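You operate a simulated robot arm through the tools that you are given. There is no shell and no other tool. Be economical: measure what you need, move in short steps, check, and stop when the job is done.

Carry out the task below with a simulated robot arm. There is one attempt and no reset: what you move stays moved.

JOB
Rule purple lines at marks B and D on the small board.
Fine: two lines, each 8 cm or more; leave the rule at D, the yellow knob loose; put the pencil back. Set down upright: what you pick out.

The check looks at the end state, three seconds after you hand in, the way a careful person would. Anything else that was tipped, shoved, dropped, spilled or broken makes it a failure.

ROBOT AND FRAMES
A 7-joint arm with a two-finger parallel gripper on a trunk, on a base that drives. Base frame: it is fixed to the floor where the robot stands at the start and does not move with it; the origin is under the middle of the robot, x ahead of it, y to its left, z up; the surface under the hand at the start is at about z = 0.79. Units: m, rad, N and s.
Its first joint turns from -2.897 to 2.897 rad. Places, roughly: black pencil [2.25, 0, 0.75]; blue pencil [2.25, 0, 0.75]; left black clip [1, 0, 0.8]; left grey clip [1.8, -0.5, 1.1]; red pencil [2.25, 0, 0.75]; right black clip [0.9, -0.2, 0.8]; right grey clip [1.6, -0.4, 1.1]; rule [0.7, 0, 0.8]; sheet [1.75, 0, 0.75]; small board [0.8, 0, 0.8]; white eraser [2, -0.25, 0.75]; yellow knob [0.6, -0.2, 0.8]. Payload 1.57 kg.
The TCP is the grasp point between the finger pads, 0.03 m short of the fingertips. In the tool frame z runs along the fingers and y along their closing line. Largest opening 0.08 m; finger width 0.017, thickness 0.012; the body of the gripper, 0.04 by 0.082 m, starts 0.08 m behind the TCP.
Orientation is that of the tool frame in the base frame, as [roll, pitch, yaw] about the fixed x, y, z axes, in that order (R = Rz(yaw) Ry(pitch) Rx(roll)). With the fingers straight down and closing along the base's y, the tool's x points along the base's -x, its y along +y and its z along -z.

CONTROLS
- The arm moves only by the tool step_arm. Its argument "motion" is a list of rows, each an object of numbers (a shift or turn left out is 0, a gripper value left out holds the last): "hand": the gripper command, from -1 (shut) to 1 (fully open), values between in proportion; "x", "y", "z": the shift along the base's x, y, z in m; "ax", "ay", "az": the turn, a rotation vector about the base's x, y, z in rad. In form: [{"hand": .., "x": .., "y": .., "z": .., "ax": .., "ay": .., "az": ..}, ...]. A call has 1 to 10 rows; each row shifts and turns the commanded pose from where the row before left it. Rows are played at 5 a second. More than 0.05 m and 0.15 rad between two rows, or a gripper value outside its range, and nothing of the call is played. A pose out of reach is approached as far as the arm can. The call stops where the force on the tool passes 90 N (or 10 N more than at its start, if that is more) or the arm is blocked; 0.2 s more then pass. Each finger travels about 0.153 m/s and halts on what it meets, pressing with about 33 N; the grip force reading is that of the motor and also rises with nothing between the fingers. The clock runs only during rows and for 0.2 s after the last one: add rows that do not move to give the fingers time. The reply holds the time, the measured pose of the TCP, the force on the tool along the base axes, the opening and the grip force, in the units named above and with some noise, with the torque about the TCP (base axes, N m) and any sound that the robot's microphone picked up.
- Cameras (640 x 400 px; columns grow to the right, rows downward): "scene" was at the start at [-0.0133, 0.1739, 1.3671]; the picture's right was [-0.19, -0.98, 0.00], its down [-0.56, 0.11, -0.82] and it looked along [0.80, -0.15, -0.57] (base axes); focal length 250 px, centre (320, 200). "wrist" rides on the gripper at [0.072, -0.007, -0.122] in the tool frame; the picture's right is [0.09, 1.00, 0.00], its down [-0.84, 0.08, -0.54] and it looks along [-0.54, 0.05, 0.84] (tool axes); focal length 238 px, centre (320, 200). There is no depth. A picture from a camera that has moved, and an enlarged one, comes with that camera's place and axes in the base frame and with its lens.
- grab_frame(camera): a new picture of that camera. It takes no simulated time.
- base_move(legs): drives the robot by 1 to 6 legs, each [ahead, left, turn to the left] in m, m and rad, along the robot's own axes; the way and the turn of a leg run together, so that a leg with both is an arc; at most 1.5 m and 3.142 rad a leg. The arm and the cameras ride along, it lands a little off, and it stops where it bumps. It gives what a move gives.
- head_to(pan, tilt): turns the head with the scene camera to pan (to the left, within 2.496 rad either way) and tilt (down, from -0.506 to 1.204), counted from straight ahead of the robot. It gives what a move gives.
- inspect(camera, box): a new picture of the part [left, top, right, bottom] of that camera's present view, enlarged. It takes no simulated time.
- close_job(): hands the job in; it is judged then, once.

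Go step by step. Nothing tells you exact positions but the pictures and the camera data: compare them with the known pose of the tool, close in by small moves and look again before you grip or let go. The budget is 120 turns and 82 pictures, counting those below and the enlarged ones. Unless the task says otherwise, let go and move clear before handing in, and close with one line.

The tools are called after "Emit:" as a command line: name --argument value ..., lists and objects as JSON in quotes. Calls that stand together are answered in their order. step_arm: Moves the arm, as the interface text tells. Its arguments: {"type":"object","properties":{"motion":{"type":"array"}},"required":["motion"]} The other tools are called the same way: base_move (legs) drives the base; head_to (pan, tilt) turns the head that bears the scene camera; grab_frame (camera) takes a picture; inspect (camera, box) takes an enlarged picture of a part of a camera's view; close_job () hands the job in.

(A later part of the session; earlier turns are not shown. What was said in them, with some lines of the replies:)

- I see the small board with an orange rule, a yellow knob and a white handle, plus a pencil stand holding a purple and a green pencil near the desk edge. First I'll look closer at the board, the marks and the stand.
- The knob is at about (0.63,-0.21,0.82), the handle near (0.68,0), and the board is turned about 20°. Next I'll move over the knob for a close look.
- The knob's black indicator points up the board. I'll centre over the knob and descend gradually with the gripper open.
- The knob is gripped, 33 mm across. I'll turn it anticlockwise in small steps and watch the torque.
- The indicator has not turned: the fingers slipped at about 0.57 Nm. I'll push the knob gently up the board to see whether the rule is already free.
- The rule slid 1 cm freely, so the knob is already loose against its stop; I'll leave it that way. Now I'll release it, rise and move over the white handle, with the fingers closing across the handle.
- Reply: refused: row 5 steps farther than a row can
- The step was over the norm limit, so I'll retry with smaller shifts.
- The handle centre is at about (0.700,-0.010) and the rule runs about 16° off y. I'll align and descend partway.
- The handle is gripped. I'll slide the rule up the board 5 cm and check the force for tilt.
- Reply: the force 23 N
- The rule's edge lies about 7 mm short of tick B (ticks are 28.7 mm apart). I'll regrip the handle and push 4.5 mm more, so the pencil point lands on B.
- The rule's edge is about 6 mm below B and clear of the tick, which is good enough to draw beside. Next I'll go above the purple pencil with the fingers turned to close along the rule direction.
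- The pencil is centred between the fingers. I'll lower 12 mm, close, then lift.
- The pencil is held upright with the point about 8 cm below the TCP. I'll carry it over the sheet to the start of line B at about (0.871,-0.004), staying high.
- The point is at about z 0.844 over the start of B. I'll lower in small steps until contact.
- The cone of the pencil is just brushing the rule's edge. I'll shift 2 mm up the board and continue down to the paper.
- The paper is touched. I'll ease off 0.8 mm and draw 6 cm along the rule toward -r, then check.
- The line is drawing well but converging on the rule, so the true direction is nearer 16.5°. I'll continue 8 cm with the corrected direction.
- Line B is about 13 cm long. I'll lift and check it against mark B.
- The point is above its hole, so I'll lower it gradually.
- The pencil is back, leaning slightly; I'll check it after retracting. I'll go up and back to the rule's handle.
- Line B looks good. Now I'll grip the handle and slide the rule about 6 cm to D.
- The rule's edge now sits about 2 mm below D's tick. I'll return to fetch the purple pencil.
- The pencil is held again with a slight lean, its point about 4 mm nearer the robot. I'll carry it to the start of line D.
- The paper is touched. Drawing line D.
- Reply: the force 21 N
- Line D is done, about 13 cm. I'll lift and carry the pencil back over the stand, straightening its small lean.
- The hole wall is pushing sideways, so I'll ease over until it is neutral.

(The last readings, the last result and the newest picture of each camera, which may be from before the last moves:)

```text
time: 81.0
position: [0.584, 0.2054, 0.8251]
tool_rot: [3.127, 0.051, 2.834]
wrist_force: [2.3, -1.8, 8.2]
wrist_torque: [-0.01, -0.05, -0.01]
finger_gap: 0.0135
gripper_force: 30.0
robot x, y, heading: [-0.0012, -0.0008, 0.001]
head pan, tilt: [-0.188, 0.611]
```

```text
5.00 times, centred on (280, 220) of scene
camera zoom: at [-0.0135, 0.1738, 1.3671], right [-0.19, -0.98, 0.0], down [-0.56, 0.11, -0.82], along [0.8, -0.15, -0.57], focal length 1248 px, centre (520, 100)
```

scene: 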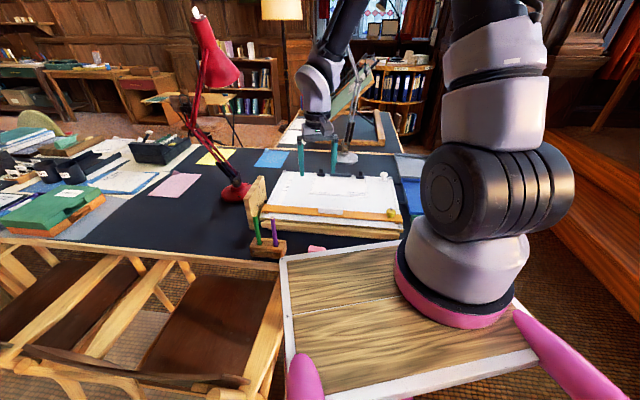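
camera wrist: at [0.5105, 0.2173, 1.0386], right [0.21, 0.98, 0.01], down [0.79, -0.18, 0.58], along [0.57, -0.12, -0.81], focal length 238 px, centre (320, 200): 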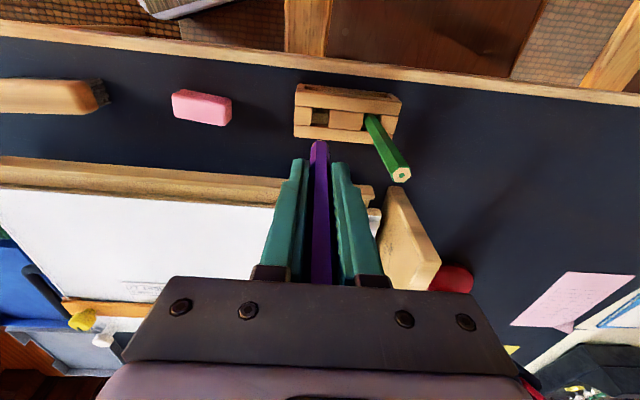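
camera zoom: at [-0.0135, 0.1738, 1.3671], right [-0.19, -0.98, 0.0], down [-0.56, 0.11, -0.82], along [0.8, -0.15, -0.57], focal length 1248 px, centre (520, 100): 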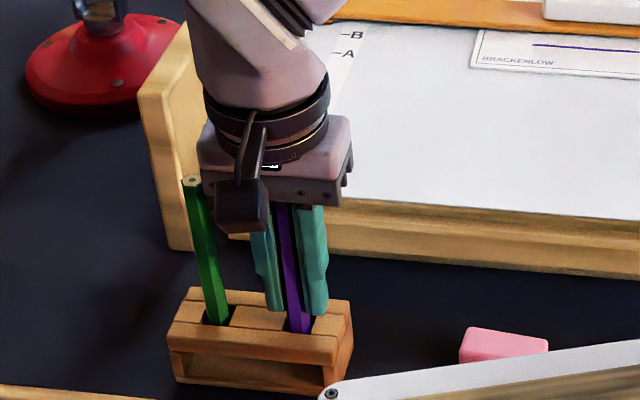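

The pencil stands upright on the bottom of its hole. I'll release slowly and rise straight up.

Emit:
step_arm --motion '[{"z": 0.0007}, {"hand": -0.6}, {"hand": -0.5}, {"hand": -0.2}, {"hand": 0.1}, {"hand": 0.3}, {}]'

Emit:
inspect --camera "scene" --box '[240, 180, 320, 260]'

```text
time: 82.6
position: [0.5847, 0.2032, 0.8259]
tool_rot: [3.127, 0.047, 2.833]
wrist_force: [-0.2, 0.4, -0.2]
wrist_torque: [0.0, 0.03, 0.0]
finger_gap: 0.052
gripper_force: 0.1
robot x, y, heading: [-0.0004, -0.0018, -0.002]
head pan, tilt: [-0.188, 0.611]
```

```text
5.00 times, centred on (280, 220) of scene
camera zoom: at [-0.0133, 0.1739, 1.3671], right [-0.19, -0.98, 0.0], down [-0.56, 0.11, -0.82], along [0.8, -0.15, -0.57], focal length 1248 px, centre (520, 100)
```

zoom: 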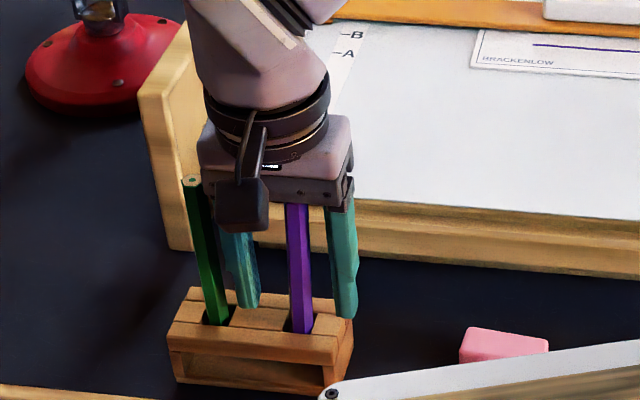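

Emit:
step_arm --motion '[{"z": 0.045}, {"z": 0.045}, {"z": 0.045}, {"x": 0.038, "y": -0.017, "ay": 0.05}, {"x": 0.038, "y": -0.017}, {"x": 0.038, "y": -0.017}, {"x": 0.038, "y": -0.017}, {"x": 0.038, "y": -0.017}, {"x": 0.038, "y": -0.017}, {"x": 0.038, "y": -0.017}]'

Emit:
grab_frame --camera "wrist"

Emit:
inspect --camera "scene" --box '[230, 140, 430, 265]'

```text
time: 84.8
position: [0.8503, 0.085, 0.9578]
tool_rot: [-3.14, 0.001, 2.834]
wrist_force: [-0.3, 0.2, 0.1]
wrist_torque: [-0.02, -0.01, 0.02]
finger_gap: 0.0521
gripper_force: 0.1
robot x, y, heading: [-0.0002, 0.0025, 0.002]
head pan, tilt: [-0.188, 0.611]
```

```text
10 pictures are left
camera wrist: at [0.7804, 0.0999, 1.0799], right [0.21, 0.98, 0.0], down [0.82, -0.18, 0.54], along [0.53, -0.12, -0.84], focal length 238 px, centre (320, 200)
```

wrist: 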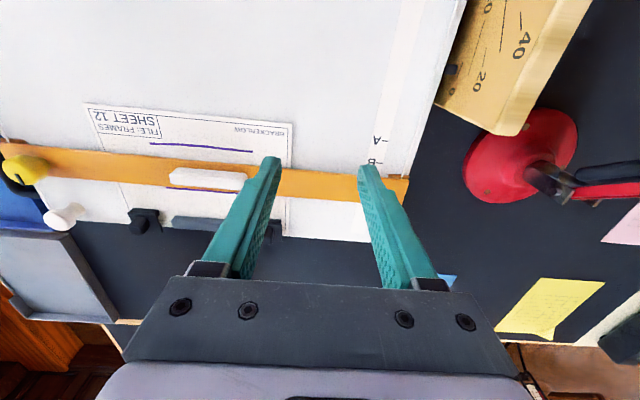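

```text
3.20 times, centred on (330, 202) of scene
camera zoom: at [-0.0138, 0.1741, 1.3671], right [-0.19, -0.98, 0.0], down [-0.56, 0.11, -0.82], along [0.8, -0.15, -0.57], focal length 799 px, centre (288, 192)
```

zoom: 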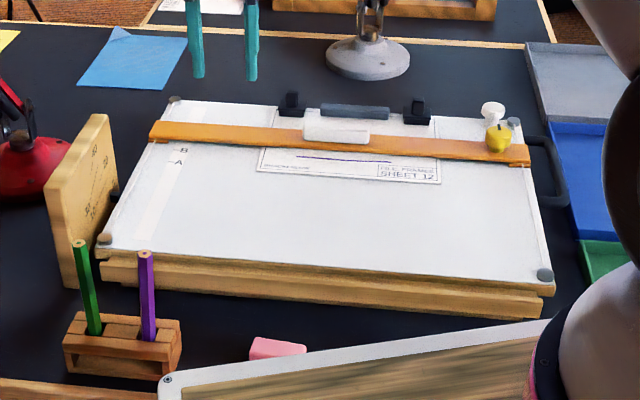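

The pencil stands upright and both lines show. I'll check how the rule's edge and line D sit against tick D.

Emit:
step_arm --motion '[{"x": 0.02, "y": 0.03}, {"x": 0.02, "y": 0.03}, {"x": 0.03}, {}]'

Emit:
inspect --camera "wrist" --box '[140, 80, 380, 230]'

```text
time: 85.8
position: [0.921, 0.1455, 0.9592]
tool_rot: [3.141, -0.001, 2.834]
wrist_force: [0.1, 1.0, -0.7]
wrist_torque: [-0.01, -0.03, -0.03]
finger_gap: 0.0519
gripper_force: 0.1
robot x, y, heading: [0.001, -0.0028, 0.002]
head pan, tilt: [-0.188, 0.611]
```

```text
2.67 times, centred on (260, 155) of wrist
camera zoom: at [0.8492, 0.1595, 1.0811], right [0.21, 0.98, 0.0], down [0.82, -0.18, 0.54], along [0.53, -0.12, -0.84], focal length 636 px, centre (480, 320)
```

zoom: 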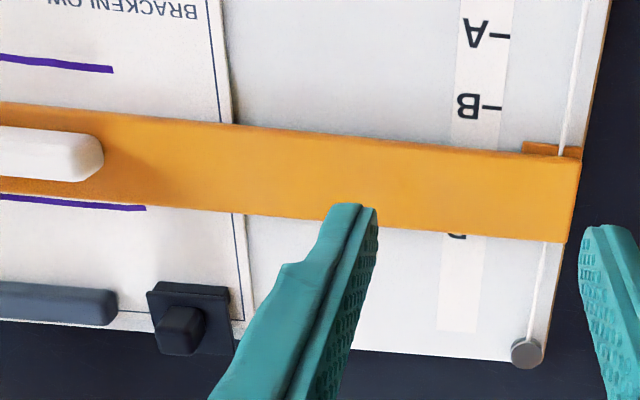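

The rule's edge is about 2 mm below D, line D is within about 3 mm of its tick and line B within about 1 mm. The knob is still loose, so I'll move clear and hand in.

Emit:
step_arm --motion '[{"z": 0.04}, {"z": 0.04}, {"x": -0.04, "y": -0.02}, {"x": -0.04, "y": -0.02}, {"x": -0.04, "y": -0.02}, {"x": -0.04, "y": -0.02}, {}]'

Emit:
inspect --camera "scene" --box '[230, 140, 430, 265]'

```text
time: 87.4
position: [0.7607, 0.0656, 1.0392]
tool_rot: [3.141, 0.002, 2.834]
wrist_force: [-0.2, 0.6, -0.5]
wrist_torque: [0.04, 0.01, 0.0]
finger_gap: 0.0523
gripper_force: 0.1
robot x, y, heading: [0.0008, 0.0017, -0.003]
head pan, tilt: [-0.188, 0.611]
```

```text
3.20 times, centred on (330, 202) of scene
camera zoom: at [-0.0132, 0.1739, 1.3671], right [-0.19, -0.98, 0.0], down [-0.56, 0.11, -0.82], along [0.8, -0.15, -0.57], focal length 799 px, centre (288, 192)
```

zoom: 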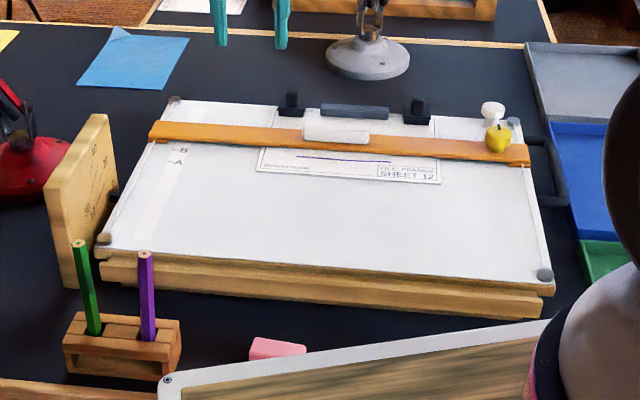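

The scene is as wanted: both lines drawn, the rule at D, the knob loose and the pencil back upright, so I'm handing in.

Emit:
close_job

```text
The job is handed in.
```

I ruled purple lines at B and D, each about 12–13 cm long, and the job is handed in. By my estimate from the pictures, line B is within about 1 mm of its tick and line D is about 3 mm above its tick. The rule is left about 2 mm below D, the yellow knob is loose, and the purple pencil is back upright in its stand.
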